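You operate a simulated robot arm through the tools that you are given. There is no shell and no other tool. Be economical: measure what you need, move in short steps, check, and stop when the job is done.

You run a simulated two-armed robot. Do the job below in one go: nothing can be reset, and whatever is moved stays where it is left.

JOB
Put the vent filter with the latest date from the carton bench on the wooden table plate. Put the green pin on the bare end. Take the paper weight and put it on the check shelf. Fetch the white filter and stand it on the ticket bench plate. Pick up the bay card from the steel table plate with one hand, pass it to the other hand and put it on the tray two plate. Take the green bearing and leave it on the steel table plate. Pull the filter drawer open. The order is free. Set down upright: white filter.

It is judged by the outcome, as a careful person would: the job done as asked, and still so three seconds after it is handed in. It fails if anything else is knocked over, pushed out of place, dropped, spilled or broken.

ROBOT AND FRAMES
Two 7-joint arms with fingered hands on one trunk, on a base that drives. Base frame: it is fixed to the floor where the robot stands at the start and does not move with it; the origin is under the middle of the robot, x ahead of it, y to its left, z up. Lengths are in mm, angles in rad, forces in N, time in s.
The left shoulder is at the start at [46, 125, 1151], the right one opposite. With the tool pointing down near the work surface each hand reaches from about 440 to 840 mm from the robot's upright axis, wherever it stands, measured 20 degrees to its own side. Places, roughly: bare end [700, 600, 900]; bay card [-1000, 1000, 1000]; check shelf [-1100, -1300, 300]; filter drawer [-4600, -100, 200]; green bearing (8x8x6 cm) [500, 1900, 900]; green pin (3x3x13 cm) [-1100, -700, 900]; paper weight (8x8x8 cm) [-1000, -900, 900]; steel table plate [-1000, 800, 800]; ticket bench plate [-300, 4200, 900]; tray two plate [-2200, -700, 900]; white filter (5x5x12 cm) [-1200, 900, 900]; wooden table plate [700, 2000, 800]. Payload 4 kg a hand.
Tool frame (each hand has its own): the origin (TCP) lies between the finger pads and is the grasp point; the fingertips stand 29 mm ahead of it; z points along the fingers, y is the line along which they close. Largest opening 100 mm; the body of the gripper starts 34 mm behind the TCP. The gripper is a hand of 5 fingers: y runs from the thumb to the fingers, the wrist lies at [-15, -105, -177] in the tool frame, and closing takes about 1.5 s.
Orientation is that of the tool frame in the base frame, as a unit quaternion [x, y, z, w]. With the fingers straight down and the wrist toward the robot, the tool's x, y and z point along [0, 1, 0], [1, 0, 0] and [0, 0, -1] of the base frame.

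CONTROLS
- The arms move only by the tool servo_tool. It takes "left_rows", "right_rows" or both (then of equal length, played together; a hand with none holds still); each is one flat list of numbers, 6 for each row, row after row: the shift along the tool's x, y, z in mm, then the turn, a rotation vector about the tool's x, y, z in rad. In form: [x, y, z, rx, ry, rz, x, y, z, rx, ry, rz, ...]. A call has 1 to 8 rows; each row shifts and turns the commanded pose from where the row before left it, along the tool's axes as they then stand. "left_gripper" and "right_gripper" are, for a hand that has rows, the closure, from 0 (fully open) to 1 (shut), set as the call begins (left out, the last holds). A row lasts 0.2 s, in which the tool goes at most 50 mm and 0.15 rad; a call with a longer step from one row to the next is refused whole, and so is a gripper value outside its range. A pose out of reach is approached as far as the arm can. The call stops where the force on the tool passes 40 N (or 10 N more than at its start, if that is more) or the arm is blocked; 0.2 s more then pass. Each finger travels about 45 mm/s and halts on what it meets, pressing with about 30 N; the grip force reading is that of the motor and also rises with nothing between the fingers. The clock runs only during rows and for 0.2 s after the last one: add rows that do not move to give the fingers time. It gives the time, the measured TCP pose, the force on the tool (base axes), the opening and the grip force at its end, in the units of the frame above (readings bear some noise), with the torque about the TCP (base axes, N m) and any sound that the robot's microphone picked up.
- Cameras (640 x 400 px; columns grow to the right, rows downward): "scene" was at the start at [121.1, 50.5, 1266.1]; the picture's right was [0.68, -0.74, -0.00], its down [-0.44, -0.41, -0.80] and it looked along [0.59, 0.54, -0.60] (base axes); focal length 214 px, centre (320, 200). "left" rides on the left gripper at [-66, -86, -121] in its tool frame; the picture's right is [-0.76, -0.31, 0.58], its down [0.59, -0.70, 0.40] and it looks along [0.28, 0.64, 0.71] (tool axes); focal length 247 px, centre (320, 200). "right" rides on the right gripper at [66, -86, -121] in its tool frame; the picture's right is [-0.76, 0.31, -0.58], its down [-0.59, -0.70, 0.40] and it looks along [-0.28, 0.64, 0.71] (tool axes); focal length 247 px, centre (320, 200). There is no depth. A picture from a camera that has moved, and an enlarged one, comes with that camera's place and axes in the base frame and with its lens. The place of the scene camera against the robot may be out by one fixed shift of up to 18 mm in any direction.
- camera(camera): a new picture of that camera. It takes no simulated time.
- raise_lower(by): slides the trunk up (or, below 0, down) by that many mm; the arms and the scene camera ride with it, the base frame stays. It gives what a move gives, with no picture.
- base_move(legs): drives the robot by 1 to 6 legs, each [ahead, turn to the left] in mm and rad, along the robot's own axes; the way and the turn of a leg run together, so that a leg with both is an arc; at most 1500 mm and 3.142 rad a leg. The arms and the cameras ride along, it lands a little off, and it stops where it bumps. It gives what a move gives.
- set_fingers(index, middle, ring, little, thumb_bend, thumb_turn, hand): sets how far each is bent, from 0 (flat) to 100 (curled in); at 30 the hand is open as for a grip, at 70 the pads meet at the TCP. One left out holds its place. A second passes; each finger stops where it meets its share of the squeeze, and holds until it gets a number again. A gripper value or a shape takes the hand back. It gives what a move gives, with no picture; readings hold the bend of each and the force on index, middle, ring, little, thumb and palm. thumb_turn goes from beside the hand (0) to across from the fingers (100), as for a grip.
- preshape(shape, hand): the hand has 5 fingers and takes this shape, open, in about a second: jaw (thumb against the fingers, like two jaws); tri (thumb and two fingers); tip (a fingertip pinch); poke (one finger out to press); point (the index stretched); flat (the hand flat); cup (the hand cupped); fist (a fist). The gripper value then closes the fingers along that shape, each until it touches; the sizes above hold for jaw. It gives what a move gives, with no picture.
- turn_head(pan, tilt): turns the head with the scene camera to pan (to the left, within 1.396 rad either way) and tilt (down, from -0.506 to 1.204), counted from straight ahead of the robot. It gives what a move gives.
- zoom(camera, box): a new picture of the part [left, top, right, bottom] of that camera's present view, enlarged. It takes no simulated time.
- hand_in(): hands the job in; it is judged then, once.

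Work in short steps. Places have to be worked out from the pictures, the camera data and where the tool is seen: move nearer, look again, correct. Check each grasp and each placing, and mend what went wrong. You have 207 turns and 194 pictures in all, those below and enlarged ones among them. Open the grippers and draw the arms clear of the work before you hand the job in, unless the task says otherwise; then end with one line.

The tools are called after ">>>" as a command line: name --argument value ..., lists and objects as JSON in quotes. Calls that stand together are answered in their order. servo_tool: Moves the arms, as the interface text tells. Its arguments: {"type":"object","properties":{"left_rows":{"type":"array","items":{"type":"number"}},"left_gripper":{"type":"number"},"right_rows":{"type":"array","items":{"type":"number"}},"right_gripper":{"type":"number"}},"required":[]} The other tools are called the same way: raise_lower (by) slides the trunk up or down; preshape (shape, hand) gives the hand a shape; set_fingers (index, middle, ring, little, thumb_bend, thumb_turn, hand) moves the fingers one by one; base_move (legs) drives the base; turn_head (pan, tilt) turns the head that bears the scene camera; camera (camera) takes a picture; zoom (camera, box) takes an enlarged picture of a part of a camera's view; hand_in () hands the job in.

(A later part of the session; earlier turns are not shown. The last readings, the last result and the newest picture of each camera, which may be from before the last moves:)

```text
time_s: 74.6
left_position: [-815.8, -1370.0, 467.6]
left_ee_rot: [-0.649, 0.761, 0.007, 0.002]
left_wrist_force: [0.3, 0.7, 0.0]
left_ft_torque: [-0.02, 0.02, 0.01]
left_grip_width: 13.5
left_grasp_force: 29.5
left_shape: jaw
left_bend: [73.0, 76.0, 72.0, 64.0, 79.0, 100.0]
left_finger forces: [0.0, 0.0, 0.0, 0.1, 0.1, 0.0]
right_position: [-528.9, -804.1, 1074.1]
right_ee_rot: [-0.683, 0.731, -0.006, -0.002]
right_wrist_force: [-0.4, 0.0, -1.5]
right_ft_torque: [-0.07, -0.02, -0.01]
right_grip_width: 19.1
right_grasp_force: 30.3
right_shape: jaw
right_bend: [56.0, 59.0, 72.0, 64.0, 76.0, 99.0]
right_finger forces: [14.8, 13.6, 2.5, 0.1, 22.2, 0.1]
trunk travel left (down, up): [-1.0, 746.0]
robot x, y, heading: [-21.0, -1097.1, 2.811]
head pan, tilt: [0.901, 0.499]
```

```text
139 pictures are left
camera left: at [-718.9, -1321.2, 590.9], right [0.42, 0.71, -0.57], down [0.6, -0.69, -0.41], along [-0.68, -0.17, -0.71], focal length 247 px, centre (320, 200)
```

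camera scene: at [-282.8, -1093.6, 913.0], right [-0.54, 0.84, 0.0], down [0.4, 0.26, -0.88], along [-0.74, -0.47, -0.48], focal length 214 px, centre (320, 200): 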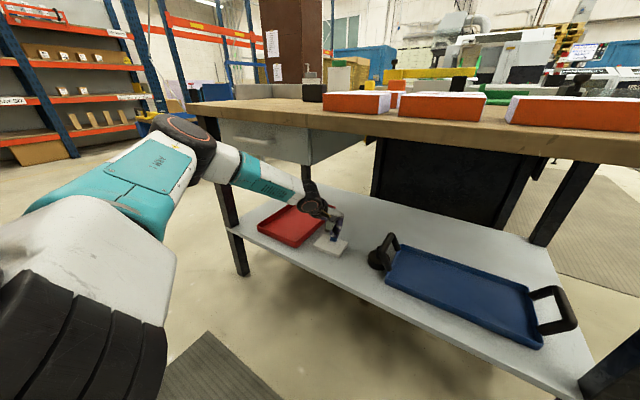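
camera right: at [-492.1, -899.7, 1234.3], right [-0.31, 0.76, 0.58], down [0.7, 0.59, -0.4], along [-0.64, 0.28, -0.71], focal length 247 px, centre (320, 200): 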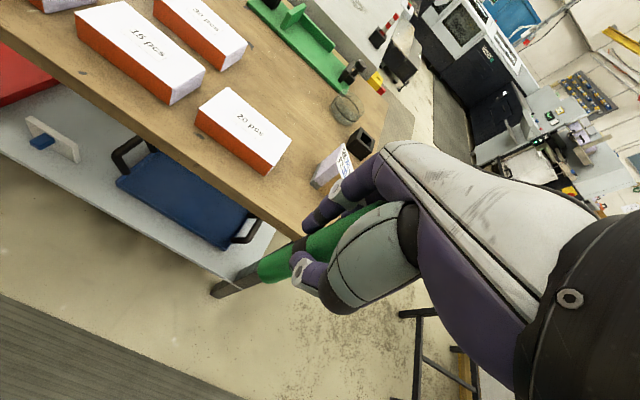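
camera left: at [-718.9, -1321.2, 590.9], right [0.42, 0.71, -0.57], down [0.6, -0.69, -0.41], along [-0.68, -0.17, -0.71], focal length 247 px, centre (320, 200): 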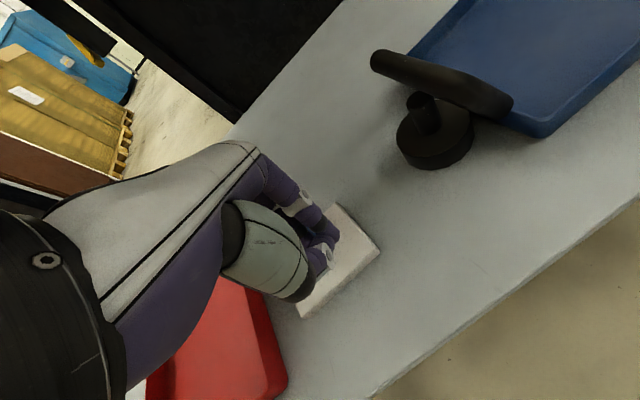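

The weight stands upright on the shelf by the tray handle. Now I need to right the tipped board. First retract the hand clear of the table and straighten the base heading.

>>> servo_tool --left_rows '[0, -40, 0, 0, 0, 0, 0, -40, 0, 0, 0, 0, 0, -40, 0, 0, 0, 0, 0, -30, 0, 0, 0, 0]' --left_gripper 0.0

>>> base_move --legs '[[0, 0.335], [40, 0]]'

>>> turn_head --pan 0.4 --tilt 0.7

>>> camera --camera "scene"

>>> zoom --camera "scene" --box '[180, 130, 360, 245]'

```text
time_s: 75.6
left_position: [-665.0, -1398.1, 469.9]
left_ee_rot: [-0.651, 0.759, 0.008, 0.001]
left_wrist_force: [0.6, -0.9, 1.2]
left_ft_torque: [0.0, 0.03, -0.01]
left_grip_width: 99.6
left_grasp_force: 0.0
left_shape: jaw
left_bend: [30.0, 30.0, 30.0, 30.0, 30.0, 98.0]
left_finger forces: [0.0, 0.0, 0.1, 0.1, 0.1, 0.0]
right_position: [-530.6, -808.4, 1075.0]
right_ee_rot: [-0.685, 0.729, -0.005, -0.002]
right_wrist_force: [0.0, 0.9, -2.0]
right_ft_torque: [-0.01, 0.01, 0.01]
right_grip_width: 19.4
right_grasp_force: 29.9
right_shape: jaw
right_bend: [56.0, 59.0, 72.0, 64.0, 76.0, 99.0]
right_finger forces: [14.7, 13.6, 2.6, 0.0, 22.1, 0.0]
trunk travel left (down, up): [-1.0, 746.0]
robot x, y, heading: [-23.6, -1096.9, 2.813]
head pan, tilt: [0.901, 0.499]
```

```text
time_s: 77.6
left_position: [-563.8, -1595.3, 468.0]
left_ee_rot: [0.771, -0.637, -0.007, -0.001]
left_wrist_force: [-0.2, 0.7, 0.0]
left_ft_torque: [0.0, 0.02, 0.03]
left_grip_width: 100.1
left_grasp_force: 0.0
left_shape: jaw
left_bend: [30.0, 30.0, 30.0, 30.0, 30.0, 98.0]
left_finger forces: [0.0, 0.0, 0.0, 0.0, 0.0, 0.0]
right_position: [-635.0, -995.7, 1076.4]
right_ee_rot: [0.799, -0.601, 0.005, 0.001]
right_wrist_force: [-0.1, -0.4, -1.0]
right_ft_torque: [-0.01, 0.02, -0.04]
right_grip_width: 19.3
right_grasp_force: 29.9
right_shape: jaw
right_bend: [56.0, 59.0, 72.0, 64.0, 76.0, 99.0]
right_finger forces: [14.6, 13.5, 2.6, 0.1, 21.7, 0.1]
trunk travel left (down, up): [-1.0, 746.0]
robot x, y, heading: [-59.9, -1095.9, -3.134]
head pan, tilt: [0.901, 0.499]
```

```text
time_s: 78.5
left_position: [-563.6, -1596.1, 468.0]
left_ee_rot: [0.772, -0.636, -0.008, -0.002]
left_wrist_force: [0.3, 0.4, 0.3]
left_ft_torque: [-0.01, 0.01, 0.04]
left_grip_width: 100.0
left_grasp_force: 0.1
left_shape: jaw
left_bend: [30.0, 30.0, 30.0, 30.0, 30.0, 98.0]
left_finger forces: [0.0, 0.1, 0.0, 0.1, 0.1, 0.1]
right_position: [-635.1, -996.0, 1074.8]
right_ee_rot: [0.799, -0.601, 0.005, 0.001]
right_wrist_force: [-0.8, -1.0, -1.6]
right_ft_torque: [0.02, 0.01, 0.03]
right_grip_width: 19.0
right_grasp_force: 29.9
right_shape: jaw
right_bend: [56.0, 59.0, 72.0, 64.0, 76.0, 99.0]
right_finger forces: [14.6, 13.4, 2.6, 0.0, 21.7, 0.1]
trunk travel left (down, up): [-1.0, 746.0]
robot x, y, heading: [-58.8, -1095.8, -3.133]
head pan, tilt: [0.4, 0.7]
```

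```text
138 pictures are left
camera scene: at [-332.8, -1144.5, 895.5], right [-0.4, 0.92, 0.0], down [0.59, 0.26, -0.76], along [-0.7, -0.31, -0.64], focal length 214 px, centre (320, 200)
```

scene: 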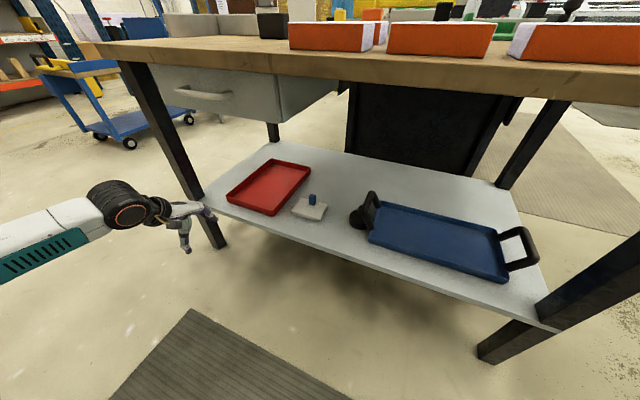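

```text
3.48 times, centred on (270, 188) of scene
camera zoom: at [-332.8, -1144.5, 895.5], right [-0.4, 0.92, 0.0], down [0.59, 0.26, -0.76], along [-0.7, -0.31, -0.64], focal length 746 px, centre (494, 244)
```

zoom: 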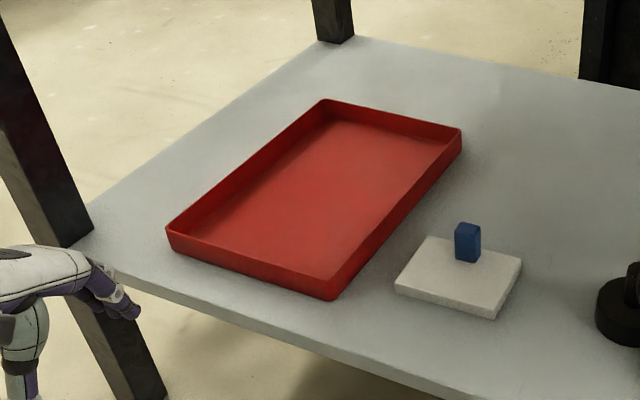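

Board is now clear to see, peg up at about [-928,-1438], top ≈358. I bring the left hand over it at safe height, squaring its yaw.

>>> servo_tool --left_rows '[-25, 0, 0, 0, 0, 0.095, -35, 0, 0, 0, 0, 0.095, -35, 30, 0, 0, 0, 0, -30, 38, 0, 0, 0, 0, -30, 38, 0, 0, 0, 0, 0, 45, 0, 0, 0, 0, 0, 45, 0, 0, 0, 0, 0, 45, 0, 0, 0, 0]'

>>> camera --camera "left"

>>> camera --camera "scene"

```text
time_s: 80.3
left_position: [-814.7, -1442.7, 471.9]
left_ee_rot: [0.707, -0.707, -0.008, -0.001]
left_wrist_force: [0.2, -0.2, 0.6]
left_ft_torque: [0.0, -0.01, 0.03]
left_grip_width: 99.9
left_grasp_force: 0.0
left_shape: jaw
left_bend: [30.0, 30.0, 30.0, 30.0, 30.0, 98.0]
left_finger forces: [0.0, 0.0, 0.0, 0.0, 0.1, 0.0]
right_position: [-635.5, -996.7, 1074.2]
right_ee_rot: [0.799, -0.601, 0.006, 0.0]
right_wrist_force: [-0.2, -0.1, -1.3]
right_ft_torque: [0.0, 0.01, 0.03]
right_grip_width: 18.7
right_grasp_force: 30.0
right_shape: jaw
right_bend: [56.0, 59.0, 72.0, 64.0, 76.0, 99.0]
right_finger forces: [14.5, 13.6, 2.6, 0.0, 21.5, 0.0]
trunk travel left (down, up): [-1.0, 746.0]
robot x, y, heading: [-60.4, -1102.0, -3.136]
head pan, tilt: [0.4, 0.7]
```

```text
136 pictures are left
camera left: at [-727.2, -1378.2, 594.4], right [0.3, 0.76, -0.57], down [0.7, -0.58, -0.41], along [-0.65, -0.27, -0.71], focal length 247 px, centre (320, 200)
```

left: 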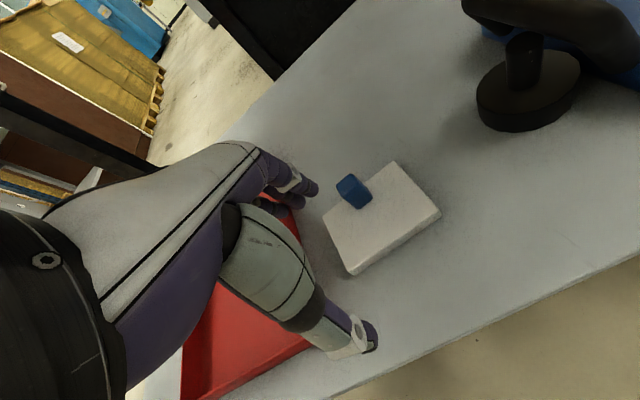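

```text
135 pictures are left
camera scene: at [-332.8, -1144.4, 895.4], right [-0.4, 0.92, 0.0], down [0.59, 0.26, -0.76], along [-0.7, -0.31, -0.64], focal length 214 px, centre (320, 200)
```

scene: 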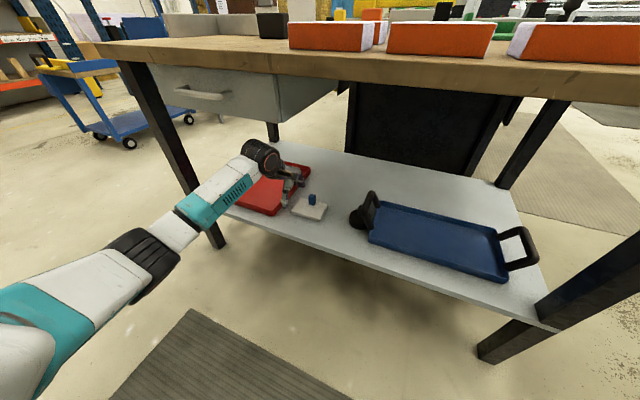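

The elbow is now low, good. Peg at ≈[-932,-1428]. Move over it, descend to just above the board face.

>>> servo_tool --left_rows '[-5, 40, 0, 0, 0, 0, -5, 40, 0, 0, 0, 0, -5, 37, 0, 0, 0, 0, 0, 0, 35, 0, 0, 0, 0, 0, 35, 0, 0, 0, 0, 0, 0, 0, 0, 0]'

>>> zoom --camera "left" --box '[220, 120, 460, 320]'

```text
time_s: 81.7
left_position: [-932.3, -1427.1, 402.9]
left_ee_rot: [-0.707, 0.708, 0.008, 0.001]
left_wrist_force: [0.0, -0.6, -0.2]
left_ft_torque: [0.03, 0.02, -0.01]
left_grip_width: 99.8
left_grasp_force: 0.2
left_shape: jaw
left_bend: [30.0, 30.0, 30.0, 30.0, 30.0, 98.0]
left_finger forces: [0.0, 0.1, 0.0, 0.0, 0.0, 0.0]
right_position: [-635.9, -995.6, 1074.0]
right_ee_rot: [0.799, -0.601, 0.005, 0.0]
right_wrist_force: [-0.2, 0.1, -1.1]
right_ft_torque: [-0.03, -0.01, -0.02]
right_grip_width: 18.8
right_grasp_force: 30.1
right_shape: jaw
right_bend: [56.0, 59.0, 72.0, 64.0, 76.0, 99.0]
right_finger forces: [14.4, 13.5, 2.8, 0.0, 21.6, 0.0]
trunk travel left (down, up): [-1.0, 746.0]
robot x, y, heading: [-61.2, -1101.9, -3.129]
head pan, tilt: [0.4, 0.7]
```

```text
2.00 times, centred on (340, 220) of left
camera zoom: at [-844.6, -1361.7, 525.8], right [0.3, 0.76, -0.57], down [0.7, -0.58, -0.41], along [-0.65, -0.27, -0.71], focal length 494 px, centre (280, 160)
```

zoom: 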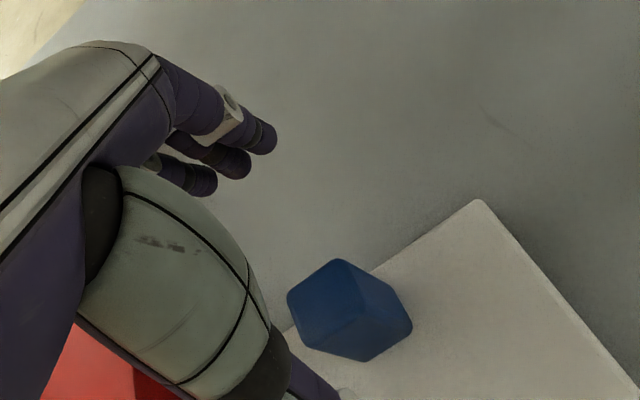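

Nearly centred; adjust slightly, descend 47 mm and close.

>>> servo_tool --left_rows '[4, -5, 20, 0, 0, 0, 0, 0, 20, 0, 0, 0, 0, 0, 7, 0, 0, 0]'

>>> servo_tool --left_rows '[0, 0, 0, 0, 0, 0, 0, 0, 0, 0, 0, 0, 0, 0, 0, 0, 0, 0, 0, 0, 0, 0, 0, 0, 0, 0, 0, 0, 0, 0, 0, 0, 0, 0, 0, 0, 0, 0, 0, 0, 0, 0, 0, 0, 0, 0, 0, 0]' --left_gripper 1.0

>>> camera --camera "left"

```text
time_s: 82.6
left_position: [-927.8, -1422.3, 372.6]
left_ee_rot: [0.708, -0.706, -0.018, 0.009]
left_wrist_force: [-1.0, -0.6, 18.2]
left_ft_torque: [-0.01, -1.24, -0.13]
left_grip_width: 99.9
left_grasp_force: 0.1
left_shape: jaw
left_bend: [30.0, 30.0, 30.0, 30.0, 21.0, 98.0]
left_finger forces: [0.1, 0.0, 0.0, 0.0, 18.2, 0.0]
left hand out of reach, approached as far as the arm can: row 2, 3
right_position: [-635.6, -994.8, 1074.6]
right_ee_rot: [0.799, -0.602, 0.005, 0.0]
right_wrist_force: [-0.2, -0.6, -1.9]
right_ft_torque: [-0.01, 0.01, 0.02]
right_grip_width: 19.3
right_grasp_force: 30.3
right_shape: jaw
right_bend: [56.0, 59.0, 72.0, 64.0, 76.0, 99.0]
right_finger forces: [14.4, 13.5, 2.8, 0.0, 21.6, 0.0]
trunk travel left (down, up): [-1.0, 746.0]
robot x, y, heading: [-64.8, -1098.3, -3.13]
head pan, tilt: [0.4, 0.7]
stopped in row 3 (left hand): the force on the tool passed its limit (the readings are from after the stop); the commanded pose is now the measured one
```

```text
time_s: 84.4
left_position: [-927.1, -1422.2, 373.8]
left_ee_rot: [0.707, -0.707, -0.019, 0.011]
left_wrist_force: [-4.2, -0.1, 28.8]
left_ft_torque: [-0.04, -0.7, -0.01]
left_grip_width: 29.6
left_grasp_force: 30.4
left_shape: jaw
left_bend: [71.0, 70.0, 70.0, 70.0, 43.0, 100.0]
left_finger forces: [16.4, 10.4, 0.1, 0.0, 43.7, 0.0]
right_position: [-633.3, -993.7, 1077.0]
right_ee_rot: [0.799, -0.601, 0.004, 0.002]
right_wrist_force: [0.1, -0.2, -0.7]
right_ft_torque: [-0.01, 0.0, -0.01]
right_grip_width: 18.9
right_grasp_force: 29.9
right_shape: jaw
right_bend: [56.0, 59.0, 72.0, 64.0, 76.0, 99.0]
right_finger forces: [14.4, 13.6, 2.8, 0.0, 21.6, 0.0]
trunk travel left (down, up): [-1.0, 746.0]
robot x, y, heading: [-61.8, -1101.0, -3.131]
head pan, tilt: [0.4, 0.7]
```

```text
133 pictures are left
camera left: at [-835.4, -1358.4, 494.1], right [0.28, 0.76, -0.58], down [0.69, -0.58, -0.44], along [-0.67, -0.27, -0.69], focal length 247 px, centre (320, 200)
```

left: 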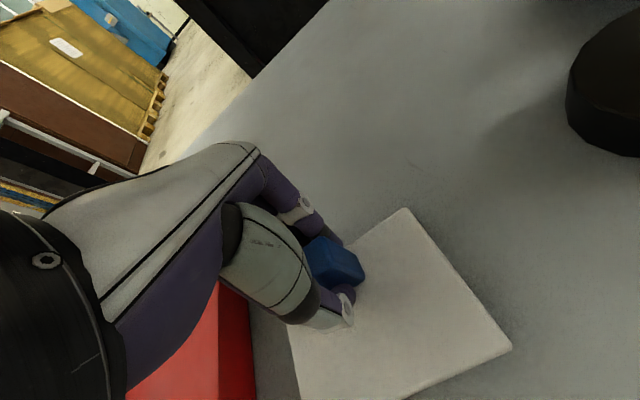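

The peg seems pinched (width 29.6). I lift 45 mm gently and check.

>>> servo_tool --left_rows '[0, 0, -15, 0, 0, 0, 0, 0, -15, 0, 0, 0, 0, 0, -20, 0, 0, 0]'

>>> camera --camera "left"

>>> zoom --camera "scene" --box '[200, 130, 380, 245]'

```text
time_s: 85.2
left_position: [-920.9, -1423.1, 414.6]
left_ee_rot: [0.708, -0.706, -0.015, 0.004]
left_wrist_force: [-0.1, 0.3, -0.8]
left_ft_torque: [0.01, 0.01, 0.0]
left_grip_width: 28.7
left_grasp_force: 30.6
left_shape: jaw
left_bend: [70.0, 70.0, 70.0, 70.0, 43.0, 100.0]
left_finger forces: [12.5, 7.5, 0.1, 0.0, 20.0, 0.1]
right_position: [-636.0, -995.9, 1075.2]
right_ee_rot: [0.8, -0.601, 0.005, 0.0]
right_wrist_force: [-0.6, -0.1, -1.2]
right_ft_torque: [0.04, -0.03, 0.03]
right_grip_width: 19.0
right_grasp_force: 30.6
right_shape: jaw
right_bend: [56.0, 59.0, 72.0, 64.0, 76.0, 99.0]
right_finger forces: [14.3, 13.6, 2.8, 0.0, 21.6, 0.0]
trunk travel left (down, up): [-1.0, 746.0]
robot x, y, heading: [-61.9, -1101.4, -3.133]
head pan, tilt: [0.4, 0.7]
```

```text
132 pictures are left
camera left: at [-832.5, -1360.0, 536.1], right [0.29, 0.76, -0.57], down [0.69, -0.58, -0.42], along [-0.66, -0.27, -0.7], focal length 247 px, centre (320, 200)
```

left: 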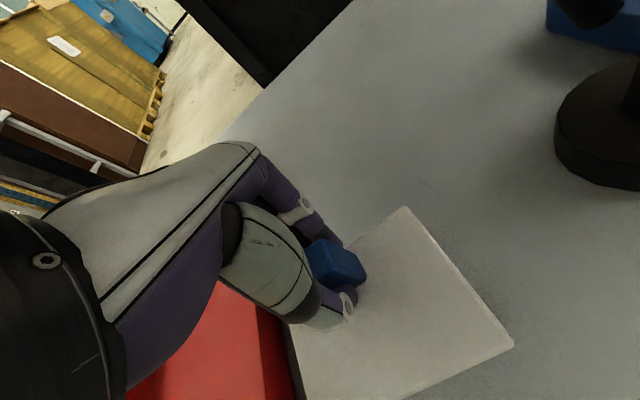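

```text
3.48 times, centred on (290, 188) of scene
camera zoom: at [-332.9, -1144.3, 895.3], right [-0.4, 0.92, 0.0], down [0.59, 0.26, -0.76], along [-0.7, -0.31, -0.64], focal length 746 px, centre (424, 244)
```

zoom: 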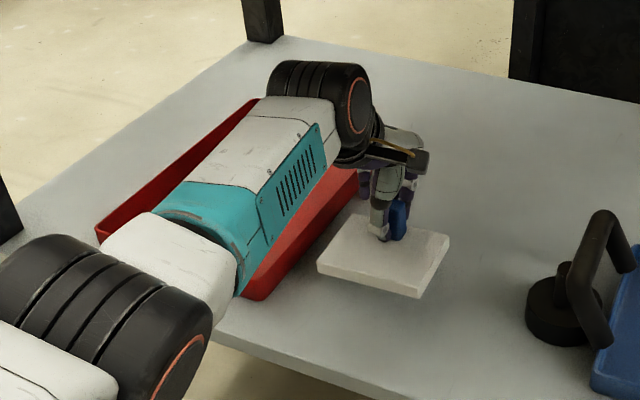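

Board lifted. Now I pitch the hand up (fingers to forward) in steps while drawing it toward the front, first half.

>>> servo_tool --left_rows '[-3.4, -14.2, -4.4, -0.15, 0, 0, -3.4, -13.4, -6.5, -0.15, 0, 0, -3.4, -12.2, -8.4, -0.15, 0, 0, -3.4, -10.8, -10.2, -0.15, 0, 0, -3.4, -9.2, -11.7, -0.15, 0, 0]'

>>> zoom --camera "scene" --box '[200, 130, 380, 245]'

```text
time_s: 86.4
left_position: [-850.4, -1406.9, 436.5]
left_ee_rot: [0.656, -0.652, -0.274, 0.265]
left_wrist_force: [0.4, 0.7, -0.2]
left_ft_torque: [0.03, -0.02, -0.01]
left_grip_width: 28.8
left_grasp_force: 30.3
left_shape: jaw
left_bend: [70.0, 70.0, 70.0, 70.0, 43.0, 100.0]
left_finger forces: [12.4, 7.4, 0.0, 0.1, 20.2, 0.0]
right_position: [-635.8, -996.5, 1073.9]
right_ee_rot: [0.799, -0.601, 0.005, 0.0]
right_wrist_force: [-0.5, -0.2, -1.5]
right_ft_torque: [0.0, 0.02, -0.01]
right_grip_width: 19.0
right_grasp_force: 30.4
right_shape: jaw
right_bend: [56.0, 59.0, 72.0, 64.0, 76.0, 99.0]
right_finger forces: [14.3, 13.6, 2.8, 0.0, 21.6, 0.1]
trunk travel left (down, up): [-1.0, 746.0]
robot x, y, heading: [-62.3, -1099.5, -3.132]
head pan, tilt: [0.4, 0.7]
```

```text
3.48 times, centred on (290, 188) of scene
camera zoom: at [-333.0, -1144.2, 895.4], right [-0.4, 0.92, 0.0], down [0.59, 0.26, -0.76], along [-0.7, -0.31, -0.64], focal length 746 px, centre (424, 244)
```

zoom: 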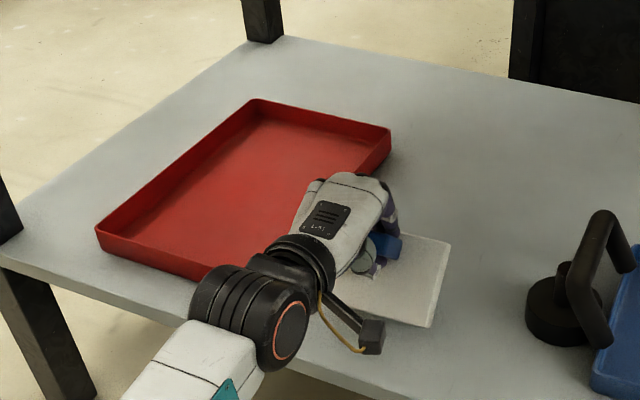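

Going well; second half of the rotation.

>>> servo_tool --left_rows '[-3.4, -10.2, -10.1, -0.15, 0, 0, -3.4, -8.6, -11.5, -0.15, 0, 0, -3.4, -6.7, -12.6, -0.15, 0, 0, -3.4, -4.8, -13.5, -0.15, 0, 0, -3.4, -2.7, -14.0, -0.15, 0, 0]'

>>> zoom --camera "scene" --box '[200, 130, 380, 245]'

>>> camera --camera "left"

```text
time_s: 87.6
left_position: [-779.3, -1388.9, 437.2]
left_ee_rot: [0.513, -0.507, -0.494, 0.486]
left_wrist_force: [-0.3, -0.7, -1.1]
left_ft_torque: [0.02, 0.0, 0.03]
left_grip_width: 28.9
left_grasp_force: 29.4
left_shape: jaw
left_bend: [70.0, 70.0, 70.0, 70.0, 43.0, 100.0]
left_finger forces: [12.4, 7.3, 0.0, 0.0, 20.1, 0.1]
right_position: [-636.0, -995.9, 1074.5]
right_ee_rot: [0.799, -0.601, 0.005, 0.0]
right_wrist_force: [0.0, 0.1, -0.9]
right_ft_torque: [-0.01, -0.02, -0.01]
right_grip_width: 19.0
right_grasp_force: 29.8
right_shape: jaw
right_bend: [56.0, 59.0, 72.0, 64.0, 76.0, 99.0]
right_finger forces: [14.2, 13.7, 2.8, 0.0, 21.5, 0.1]
trunk travel left (down, up): [-1.0, 746.0]
robot x, y, heading: [-61.8, -1097.2, -3.132]
head pan, tilt: [0.4, 0.7]
```

```text
3.48 times, centred on (290, 188) of scene
camera zoom: at [-333.0, -1144.2, 895.4], right [-0.4, 0.92, 0.0], down [0.59, 0.26, -0.76], along [-0.7, -0.31, -0.64], focal length 746 px, centre (424, 244)
```

zoom: 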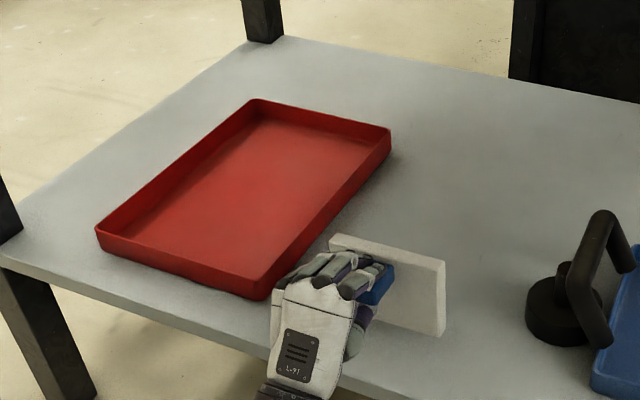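

```text
128 pictures are left
camera left: at [-654.1, -1323.3, 358.5], right [-0.56, 0.76, -0.32], down [-0.37, -0.58, -0.73], along [-0.74, -0.29, 0.61], focal length 247 px, centre (320, 200)
```

left: 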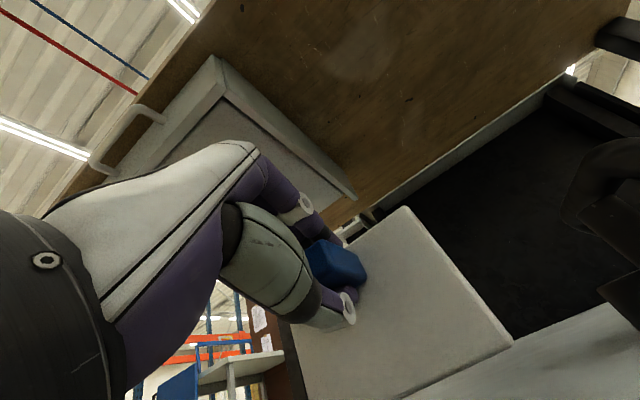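

Board is upright in hand. Level the last bit and lower onto the shelf until light contact.

>>> servo_tool --left_rows '[0, -20, 0, -0.04, 0, 0, 0, -20, 0, 0, 0, 0, 0, -10, 0, 0, 0, 0]'

>>> camera --camera "left"

>>> zoom --camera "scene" --box '[200, 130, 380, 245]'

```text
time_s: 88.5
left_position: [-781.0, -1389.3, 402.8]
left_ee_rot: [-0.493, 0.487, 0.513, -0.507]
left_wrist_force: [4.7, 0.2, 23.4]
left_ft_torque: [-0.04, 0.61, 0.0]
left_grip_width: 29.6
left_grasp_force: 30.0
left_shape: jaw
left_bend: [70.0, 70.0, 70.0, 70.0, 49.0, 100.0]
left_finger forces: [22.2, 15.3, 0.1, 0.1, 13.7, 0.0]
right_position: [-633.6, -995.0, 1075.0]
right_ee_rot: [0.799, -0.601, 0.004, 0.001]
right_wrist_force: [-0.5, 0.1, -2.2]
right_ft_torque: [-0.02, -0.02, -0.03]
right_grip_width: 19.2
right_grasp_force: 30.3
right_shape: jaw
right_bend: [73.0, 59.0, 72.0, 64.0, 76.0, 99.0]
right_finger forces: [14.3, 13.6, 2.9, 0.0, 21.6, 0.0]
trunk travel left (down, up): [-1.0, 746.0]
robot x, y, heading: [-60.2, -1101.5, -3.134]
head pan, tilt: [0.4, 0.7]
stopped in row 3 (left hand): the force on the tool passed its limit (the readings are from after the stop); the commanded pose is now the measured one
```

```text
127 pictures are left
camera left: at [-662.9, -1323.6, 315.4], right [-0.59, 0.76, -0.27], down [-0.43, -0.58, -0.69], along [-0.69, -0.29, 0.67], focal length 247 px, centre (320, 200)
```

left: 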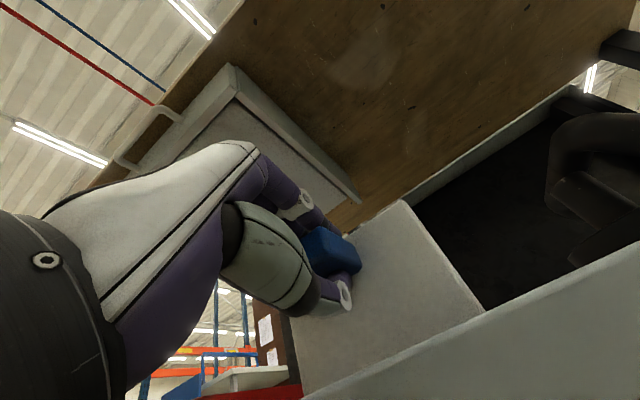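

```text
3.48 times, centred on (290, 188) of scene
camera zoom: at [-331.0, -1143.5, 896.0], right [-0.4, 0.92, 0.0], down [0.59, 0.26, -0.77], along [-0.7, -0.31, -0.64], focal length 746 px, centre (424, 244)
```

zoom: 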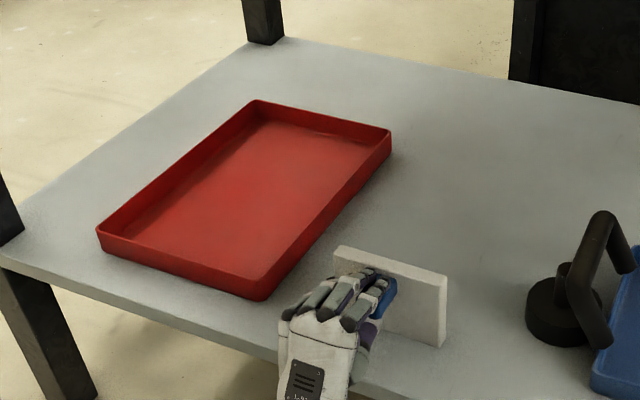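

Contact made. I relieve the pressure a few mm, then open partially.

>>> servo_tool --left_rows '[0, 3, 0, 0, 0, 0, 0, 0, 0, 0, 0, 0]'

>>> servo_tool --left_rows '[0, 0, 0, 0, 0, 0, 0, 0, 0, 0, 0, 0, 0, 0, 0, 0, 0, 0, 0, 0, 0, 0, 0, 0, 0, 0, 0, 0, 0, 0]' --left_gripper 0.35

>>> camera --camera "left"

>>> zoom --camera "scene" --box '[200, 130, 380, 245]'

```text
time_s: 89.1
left_position: [-779.1, -1390.3, 403.3]
left_ee_rot: [-0.494, 0.489, 0.512, -0.505]
left_wrist_force: [2.2, -0.6, 26.3]
left_ft_torque: [0.0, 0.72, 0.02]
left_grip_width: 29.9
left_grasp_force: 29.8
left_shape: jaw
left_bend: [70.0, 70.0, 70.0, 70.0, 49.0, 100.0]
left_finger forces: [22.8, 15.8, 0.0, 0.0, 12.9, 0.0]
right_position: [-632.1, -994.8, 1076.1]
right_ee_rot: [0.8, -0.601, 0.004, 0.002]
right_wrist_force: [0.4, 0.1, -1.5]
right_ft_torque: [-0.01, 0.01, -0.06]
right_grip_width: 18.9
right_grasp_force: 29.9
right_shape: jaw
right_bend: [73.0, 59.0, 72.0, 64.0, 76.0, 99.0]
right_finger forces: [14.4, 13.7, 3.0, 0.0, 21.6, 0.0]
trunk travel left (down, up): [-1.0, 746.0]
robot x, y, heading: [-61.2, -1096.3, -3.127]
head pan, tilt: [0.4, 0.7]
```

```text
time_s: 90.3
left_position: [-779.3, -1389.0, 398.9]
left_ee_rot: [-0.498, 0.492, 0.508, -0.502]
left_wrist_force: [-0.6, 0.2, 1.0]
left_ft_torque: [0.0, -0.04, -0.03]
left_grip_width: 64.9
left_grasp_force: 0.1
left_shape: jaw
left_bend: [41.0, 37.0, 27.0, 43.0, 31.0, 99.0]
left_finger forces: [0.0, 0.1, 0.0, 0.1, 0.0, 0.0]
right_position: [-636.2, -996.1, 1074.9]
right_ee_rot: [0.799, -0.601, 0.004, 0.002]
right_wrist_force: [0.4, 0.2, -1.0]
right_ft_torque: [0.0, 0.01, 0.02]
right_grip_width: 18.9
right_grasp_force: 30.4
right_shape: jaw
right_bend: [73.0, 59.0, 72.0, 64.0, 76.0, 99.0]
right_finger forces: [14.3, 13.7, 2.9, 0.1, 21.6, 0.0]
trunk travel left (down, up): [-1.0, 746.0]
robot x, y, heading: [-64.5, -1098.9, -3.13]
head pan, tilt: [0.4, 0.7]
```

```text
125 pictures are left
camera left: at [-660.0, -1323.5, 312.5], right [-0.58, 0.76, -0.28], down [-0.41, -0.58, -0.7], along [-0.7, -0.29, 0.65], focal length 247 px, centre (320, 200)
```

left: 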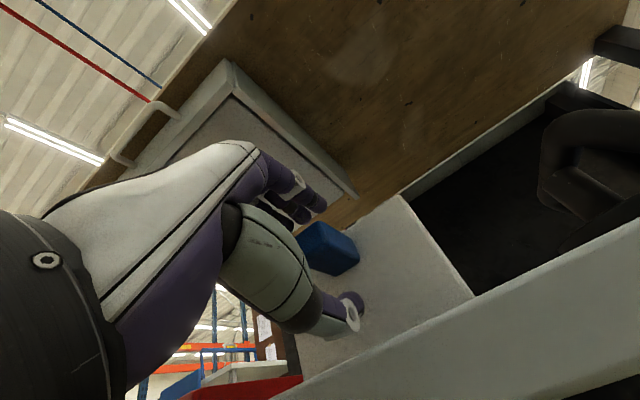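

```text
3.48 times, centred on (290, 188) of scene
camera zoom: at [-332.6, -1144.3, 895.4], right [-0.4, 0.92, 0.0], down [0.59, 0.26, -0.76], along [-0.7, -0.31, -0.64], focal length 746 px, centre (424, 244)
```

zoom: 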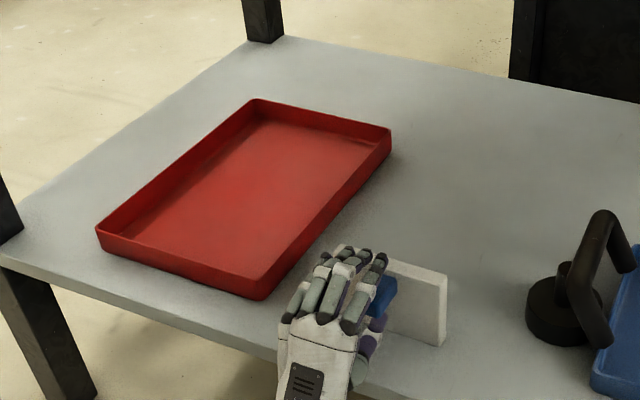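

The board stands free. I back the hand straight off along its axis, toward the robot.

>>> servo_tool --left_rows '[0, 0, -20, 0, 0, 0, 0, 0, -30, 0, 0, 0, 0, 0, -40, 0, 0, 0, 0, 0, -40, 0, 0, 0]'

>>> zoom --camera "scene" --box '[200, 130, 400, 255]'

```text
time_s: 91.3
left_position: [-650.6, -1390.4, 395.6]
left_ee_rot: [-0.497, 0.491, 0.509, -0.502]
left_wrist_force: [0.0, 0.1, -0.4]
left_ft_torque: [-0.01, 0.03, 0.01]
left_grip_width: 64.6
left_grasp_force: 0.1
left_shape: jaw
left_bend: [41.0, 37.0, 27.0, 43.0, 30.0, 99.0]
left_finger forces: [0.0, 0.1, 0.1, 0.0, 0.0, 0.1]
right_position: [-636.1, -996.1, 1074.6]
right_ee_rot: [0.799, -0.601, 0.005, 0.002]
right_wrist_force: [0.4, -0.1, -1.4]
right_ft_torque: [0.02, -0.03, 0.0]
right_grip_width: 19.1
right_grasp_force: 29.3
right_shape: jaw
right_bend: [73.0, 59.0, 72.0, 64.0, 76.0, 99.0]
right_finger forces: [14.2, 13.8, 2.9, 0.1, 21.6, 0.1]
trunk travel left (down, up): [-1.0, 746.0]
robot x, y, heading: [-61.4, -1096.8, -3.131]
head pan, tilt: [0.4, 0.7]
```

```text
3.20 times, centred on (300, 192) of scene
camera zoom: at [-332.7, -1144.3, 895.5], right [-0.4, 0.92, 0.0], down [0.59, 0.26, -0.76], along [-0.7, -0.31, -0.64], focal length 686 px, centre (384, 224)
```

zoom: 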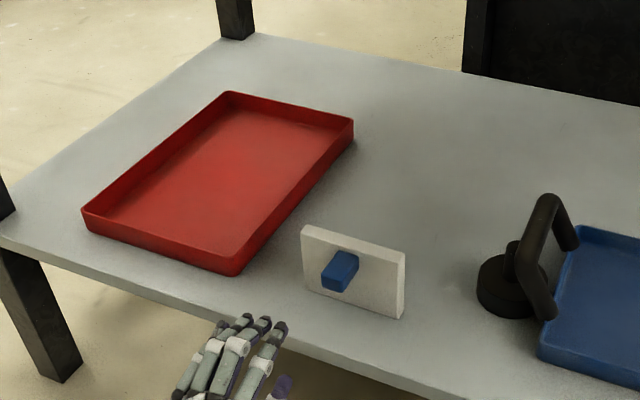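

Board restored and standing, weight on the shelf. Now rotate the left hand back to pointing down while pulling back, then raise the trunk.

>>> servo_tool --left_rows '[0, 0, -30, 0.15, 0, 0, 0, 0, -30, 0.15, 0, 0, 0, 0, 0, 0.15, 0, 0, 0, 0, 0, 0.15, 0, 0, 0, 0, 0, 0.15, 0, 0, 0, 0, 0, 0.15, 0, 0, 0, 0, 0, 0.15, 0, 0, 0, 0, 0, 0.15, 0, 0]' --left_gripper 0.0

>>> servo_tool --left_rows '[0, 0, 0, 0.15, 0, 0, 0, 0, 0, 0.15, 0, 0]'

>>> raise_lower --by 349

>>> camera --camera "scene"

```text
time_s: 93.1
left_position: [-588.7, -1390.0, 399.5]
left_ee_rot: [0.695, -0.692, -0.143, 0.134]
left_wrist_force: [-0.1, 0.4, -0.1]
left_ft_torque: [0.0, 0.0, 0.01]
left_grip_width: 99.7
left_grasp_force: 0.0
left_shape: jaw
left_bend: [30.0, 30.0, 30.0, 30.0, 30.0, 98.0]
left_finger forces: [0.1, 0.0, 0.0, 0.0, 0.0, 0.0]
right_position: [-635.3, -995.8, 1075.7]
right_ee_rot: [0.799, -0.601, 0.005, 0.001]
right_wrist_force: [-0.3, 0.9, -0.7]
right_ft_torque: [0.0, 0.0, -0.01]
right_grip_width: 19.0
right_grasp_force: 30.4
right_shape: jaw
right_bend: [73.0, 59.0, 72.0, 64.0, 76.0, 99.0]
right_finger forces: [14.3, 13.7, 3.0, 0.0, 21.7, 0.0]
trunk travel left (down, up): [-1.0, 746.0]
robot x, y, heading: [-61.7, -1100.3, -3.134]
head pan, tilt: [0.4, 0.7]
```

```text
time_s: 93.7
left_position: [-589.2, -1389.5, 400.4]
left_ee_rot: [-0.706, 0.707, 0.038, -0.028]
left_wrist_force: [-0.8, 0.2, -0.2]
left_ft_torque: [0.0, -0.02, -0.03]
left_grip_width: 99.8
left_grasp_force: 0.1
left_shape: jaw
left_bend: [30.0, 30.0, 30.0, 30.0, 30.0, 98.0]
left_finger forces: [0.1, 0.1, 0.0, 0.0, 0.0, 0.0]
right_position: [-635.1, -996.5, 1075.4]
right_ee_rot: [0.799, -0.601, 0.004, 0.001]
right_wrist_force: [-0.3, -0.5, -1.0]
right_ft_torque: [0.0, 0.0, 0.0]
right_grip_width: 19.1
right_grasp_force: 29.9
right_shape: jaw
right_bend: [73.0, 59.0, 72.0, 64.0, 76.0, 99.0]
right_finger forces: [14.4, 13.8, 3.1, 0.1, 21.5, 0.1]
trunk travel left (down, up): [-1.0, 746.0]
robot x, y, heading: [-61.3, -1100.5, -3.13]
head pan, tilt: [0.4, 0.7]
```

```text
time_s: 97.1
left_position: [-589.3, -1388.7, 746.7]
left_ee_rot: [-0.706, 0.707, 0.037, -0.028]
left_wrist_force: [-0.5, -0.2, 0.5]
left_ft_torque: [0.0, -0.03, 0.01]
left_grip_width: 99.6
left_grasp_force: 0.1
left_shape: jaw
left_bend: [30.0, 30.0, 30.0, 30.0, 30.0, 98.0]
left_finger forces: [0.1, 0.1, 0.1, 0.0, 0.0, 0.1]
right_position: [-636.7, -995.7, 1423.8]
right_ee_rot: [0.799, -0.601, 0.005, 0.0]
right_wrist_force: [-0.1, 0.5, -1.8]
right_ft_torque: [-0.03, -0.01, -0.01]
right_grip_width: 19.2
right_grasp_force: 30.0
right_shape: jaw
right_bend: [73.0, 59.0, 72.0, 64.0, 76.0, 99.0]
right_finger forces: [14.0, 13.9, 3.3, 0.1, 21.8, 0.0]
trunk travel left (down, up): [-350.0, 397.0]
robot x, y, heading: [-63.4, -1100.4, -3.13]
head pan, tilt: [0.4, 0.7]
```

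```text
122 pictures are left
camera scene: at [-197.0, -1142.8, 1261.3], right [-0.4, 0.92, 0.0], down [0.59, 0.26, -0.76], along [-0.7, -0.31, -0.64], focal length 214 px, centre (320, 200)
```

scene: 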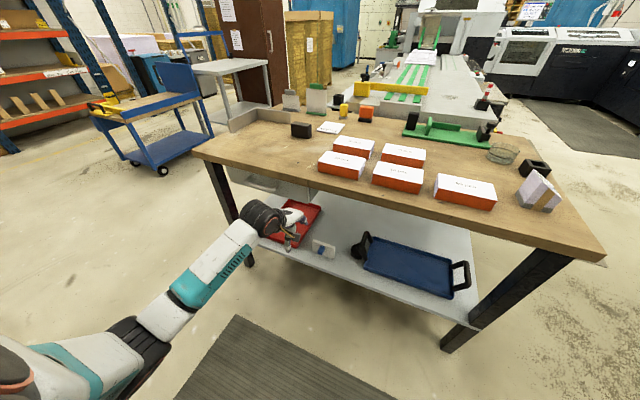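

All good here. Raise the left hand, lower the right to travel height, then drive to the filter bench facing +x.

>>> servo_tool --left_rows '[0, 0, -48, 0.09, 0, 0, 0, 0, -48, 0, 0, 0, 0, 0, -48, 0, 0, 0, 0, 0, -48, 0, 0, 0, 0, 0, -48, 0, 0, 0, 0, 0, -48, 0, 0, 0, 0, 0, -48, 0, 0, 0, 0, 0, -10, 0, 0, 0]' --right_rows '[0, -20, 30, 0, 0, 0, 0, -20, 40, 0, 0, 0, 0, -20, 40, 0, 0, 0, 0, -20, 40, 0, 0, 0, 0, -20, 40, 0, 0, 0, 0, 0, 40, 0, 0, 0, 0, 0, 30, 0, 0, 0, 0, 0, 20, 0, 0, 0]'

>>> base_move --legs '[[0, -1.57], [830, 0], [0, -1.57]]'

>>> turn_head --pan 0.0 --tilt 0.7

>>> camera --camera "scene"

>>> camera --camera "left"

```text
time_s: 98.9
left_position: [-585.9, -1393.5, 1094.4]
left_ee_rot: [-0.707, 0.707, 0.006, 0.003]
left_wrist_force: [-0.8, 0.4, 0.6]
left_ft_torque: [-0.03, -0.03, 0.04]
left_grip_width: 100.0
left_grasp_force: 0.0
left_shape: jaw
left_bend: [30.0, 30.0, 30.0, 30.0, 30.0, 98.0]
left_finger forces: [0.0, 0.0, 0.0, 0.0, 0.0, 0.0]
right_position: [-537.9, -969.9, 1144.3]
right_ee_rot: [0.799, -0.601, 0.004, 0.002]
right_wrist_force: [0.2, 0.0, -1.2]
right_ft_torque: [0.0, 0.0, -0.01]
right_grip_width: 19.1
right_grasp_force: 30.0
right_shape: jaw
right_bend: [73.0, 59.0, 72.0, 64.0, 76.0, 99.0]
right_finger forces: [13.9, 13.7, 3.5, 0.0, 21.6, 0.0]
trunk travel left (down, up): [-350.0, 397.0]
robot x, y, heading: [-61.0, -1100.6, -3.134]
head pan, tilt: [0.4, 0.7]
```

```text
time_s: 111.0
left_position: [447.8, 24.8, 1093.7]
left_ee_rot: [0.703, 0.711, -0.003, 0.007]
left_wrist_force: [-1.0, -0.5, -1.2]
left_ft_torque: [-0.01, -0.03, 0.0]
left_grip_width: 99.8
left_grasp_force: 0.2
left_shape: jaw
left_bend: [30.0, 30.0, 30.0, 30.0, 30.0, 98.0]
left_finger forces: [0.0, 0.0, 0.1, 0.0, 0.0, 0.1]
right_position: [405.3, -400.2, 1144.3]
right_ee_rot: [0.597, 0.802, 0.002, -0.004]
right_wrist_force: [-0.4, 0.6, -0.1]
right_ft_torque: [0.0, 0.02, -0.02]
right_grip_width: 18.9
right_grasp_force: 30.0
right_shape: jaw
right_bend: [73.0, 59.0, 72.0, 64.0, 76.0, 99.0]
right_finger forces: [14.8, 13.2, 3.3, 0.0, 19.9, 0.0]
trunk travel left (down, up): [-350.0, 397.0]
robot x, y, heading: [-74.6, -276.5, 0.025]
head pan, tilt: [0.4, 0.7]
```

```text
time_s: 111.8
left_position: [447.0, 23.9, 1093.8]
left_ee_rot: [0.704, 0.71, -0.004, 0.006]
left_wrist_force: [0.4, 0.7, -0.8]
left_ft_torque: [0.04, 0.0, -0.01]
left_grip_width: 100.0
left_grasp_force: 0.1
left_shape: jaw
left_bend: [30.0, 30.0, 30.0, 30.0, 30.0, 98.0]
left_finger forces: [0.0, 0.0, 0.1, 0.0, 0.0, 0.0]
right_position: [405.4, -400.6, 1144.0]
right_ee_rot: [0.597, 0.802, 0.0, -0.005]
right_wrist_force: [-0.1, 0.5, -1.7]
right_ft_torque: [-0.02, -0.01, 0.02]
right_grip_width: 18.8
right_grasp_force: 29.9
right_shape: jaw
right_bend: [73.0, 59.0, 72.0, 64.0, 76.0, 99.0]
right_finger forces: [14.9, 13.1, 3.3, 0.0, 19.9, 0.0]
trunk travel left (down, up): [-350.0, 397.0]
robot x, y, heading: [-75.1, -275.6, 0.021]
head pan, tilt: [0.0, 0.7]
```

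```text
121 pictures are left
camera scene: at [68.8, -281.4, 1261.4], right [0.02, -1.0, 0.0], down [-0.64, -0.01, -0.76], along [0.76, 0.02, -0.64], focal length 214 px, centre (320, 200)
```

scene: 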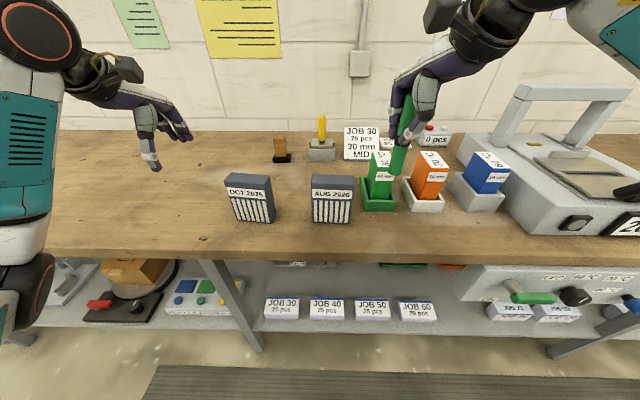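

```text
120 pictures are left
camera left: at [362.3, -41.5, 1217.1], right [-0.3, -0.77, -0.57], down [-0.71, 0.58, -0.41], along [0.64, 0.28, -0.71], focal length 247 px, centre (320, 200)
```

left: 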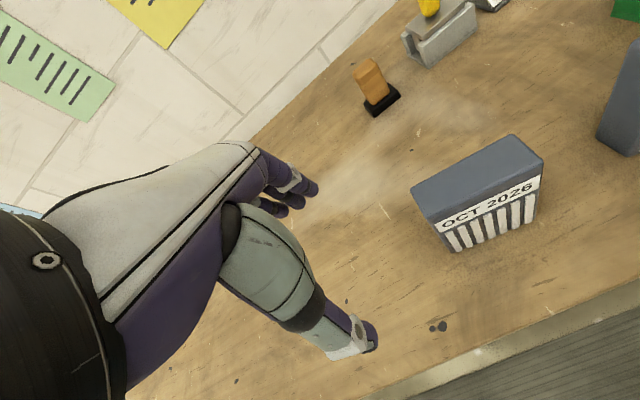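

OCT 2026 filter is seen at left-center. Before deciding, I check to the right whether another bench with a carton holds more filters.

>>> turn_head --pan -1.1 --tilt 0.25

>>> camera --camera "scene"

```text
time_s: 113.2
left_position: [447.8, 24.3, 1093.4]
left_ee_rot: [0.703, 0.711, -0.003, 0.005]
left_wrist_force: [-0.5, 0.1, 0.1]
left_ft_torque: [-0.02, 0.01, -0.01]
left_grip_width: 100.2
left_grasp_force: 0.1
left_shape: jaw
left_bend: [30.0, 30.0, 30.0, 30.0, 30.0, 98.0]
left_finger forces: [0.1, 0.0, 0.1, 0.1, 0.0, 0.0]
right_position: [405.8, -399.4, 1144.8]
right_ee_rot: [0.597, 0.802, 0.001, -0.005]
right_wrist_force: [0.1, 0.0, -1.8]
right_ft_torque: [0.01, 0.03, 0.01]
right_grip_width: 19.0
right_grasp_force: 30.4
right_shape: jaw
right_bend: [73.0, 59.0, 72.0, 64.0, 76.0, 99.0]
right_finger forces: [15.0, 13.1, 3.4, 0.0, 19.9, 0.0]
trunk travel left (down, up): [-350.0, 397.0]
robot x, y, heading: [-74.9, -277.9, 0.025]
head pan, tilt: [-1.1, 0.25]
```

```text
119 pictures are left
camera scene: at [28.2, -365.6, 1302.2], right [-0.88, -0.47, 0.0], down [-0.12, 0.22, -0.97], along [0.46, -0.85, -0.25], focal length 214 px, centre (320, 200)
```

scene: 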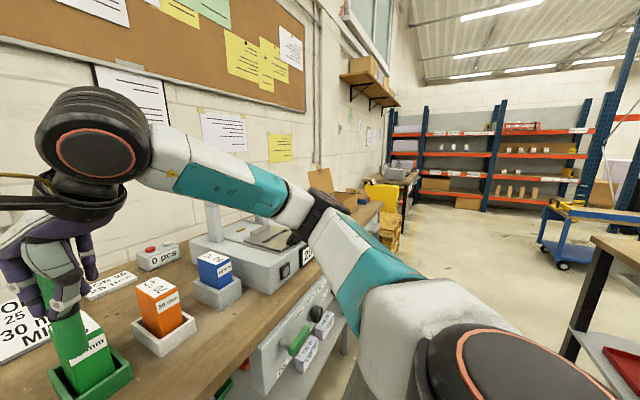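

>>> zoom --camera "scene" --box '[290, 150, 450, 250]'

```text
4.00 times, centred on (370, 200) of scene
camera zoom: at [28.2, -365.6, 1302.2], right [-0.88, -0.47, 0.0], down [-0.12, 0.22, -0.97], along [0.46, -0.85, -0.25], focal length 858 px, centre (120, 200)
```

zoom: 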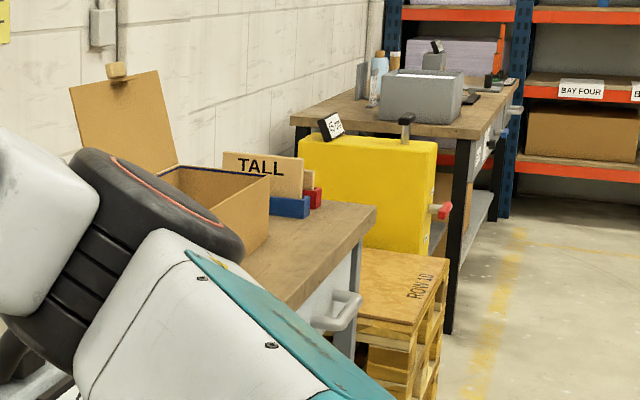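

This bench carries the open carton, and OCT 2026 is later than AUG 2026. Filter box centre ≈[498,-103], top ≈951, slightly yawed. Move the left hand above it.

>>> servo_tool --left_rows '[-32, 13, 0, 0, 0, 0, -32, 13, 0, 0, 0, 0, -32, 13, 0, 0, 0, 0, -31, 12, 0, 0, 0, 0.1, 0, 0, 45, 0, 0, 0, 0, 0, 45, 0, 0, 0, 0, 0, 0, 0, 0, 0]'

>>> camera --camera "left"

>>> turn_head --pan 0.0 --tilt 0.7

>>> camera --camera "scene"

```text
time_s: 114.8
left_position: [500.8, -104.0, 1007.2]
left_ee_rot: [0.738, 0.674, -0.003, 0.007]
left_wrist_force: [-0.2, -0.1, 0.6]
left_ft_torque: [0.04, 0.0, 0.01]
left_grip_width: 100.0
left_grasp_force: 0.1
left_shape: jaw
left_bend: [30.0, 30.0, 30.0, 30.0, 30.0, 98.0]
left_finger forces: [0.0, 0.0, 0.0, 0.0, 0.0, 0.0]
right_position: [404.9, -400.9, 1145.1]
right_ee_rot: [0.597, 0.802, 0.001, -0.005]
right_wrist_force: [0.1, 0.5, -2.0]
right_ft_torque: [0.03, -0.04, 0.02]
right_grip_width: 19.2
right_grasp_force: 30.0
right_shape: jaw
right_bend: [73.0, 59.0, 72.0, 64.0, 76.0, 99.0]
right_finger forces: [14.8, 13.0, 3.5, 0.0, 20.0, 0.0]
trunk travel left (down, up): [-350.0, 397.0]
robot x, y, heading: [-78.1, -276.0, 0.024]
head pan, tilt: [-1.1, 0.25]
```

```text
117 pictures are left
camera left: at [409.7, -160.4, 1129.7], right [-0.37, -0.73, -0.57], down [-0.65, 0.64, -0.41], along [0.67, 0.22, -0.71], focal length 247 px, centre (320, 200)
```

left: 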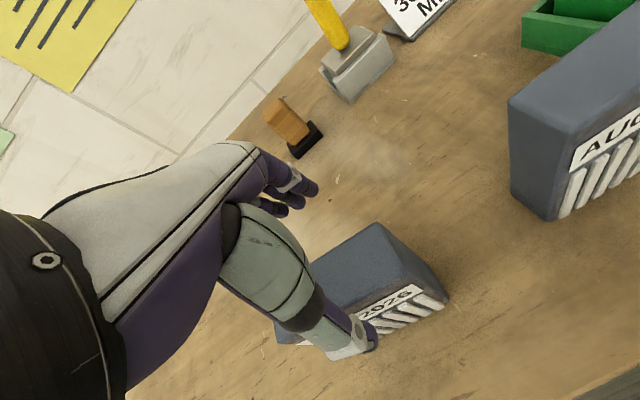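

```text
time_s: 116.1
left_position: [501.8, -102.5, 1005.4]
left_ee_rot: [0.738, 0.675, -0.003, 0.006]
left_wrist_force: [0.2, -0.2, -0.7]
left_ft_torque: [0.01, 0.02, -0.05]
left_grip_width: 100.0
left_grasp_force: 0.0
left_shape: jaw
left_bend: [30.0, 30.0, 30.0, 30.0, 30.0, 98.0]
left_finger forces: [0.1, 0.0, 0.0, 0.1, 0.0, 0.0]
right_position: [405.3, -400.5, 1144.3]
right_ee_rot: [0.596, 0.803, 0.0, -0.005]
right_wrist_force: [0.0, -0.9, -0.5]
right_ft_torque: [0.01, -0.01, -0.03]
right_grip_width: 19.0
right_grasp_force: 29.9
right_shape: jaw
right_bend: [73.0, 59.0, 72.0, 64.0, 76.0, 99.0]
right_finger forces: [14.9, 13.1, 3.4, 0.0, 20.0, 0.0]
trunk travel left (down, up): [-350.0, 397.0]
robot x, y, heading: [-70.8, -277.2, 0.024]
head pan, tilt: [0.0, 0.7]
```

```text
116 pictures are left
camera scene: at [68.8, -281.6, 1261.4], right [0.02, -1.0, 0.0], down [-0.64, -0.01, -0.76], along [0.76, 0.02, -0.64], focal length 214 px, centre (320, 200)
```

scene: 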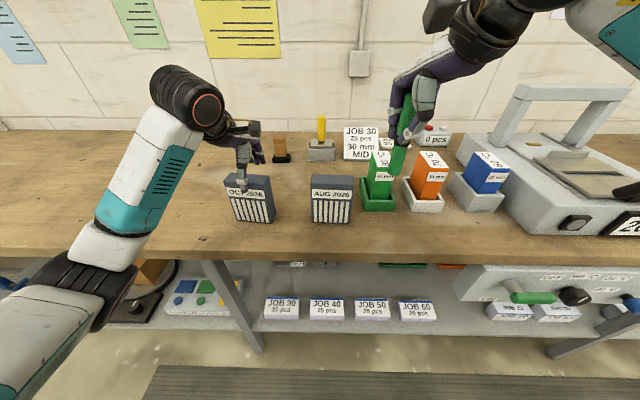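

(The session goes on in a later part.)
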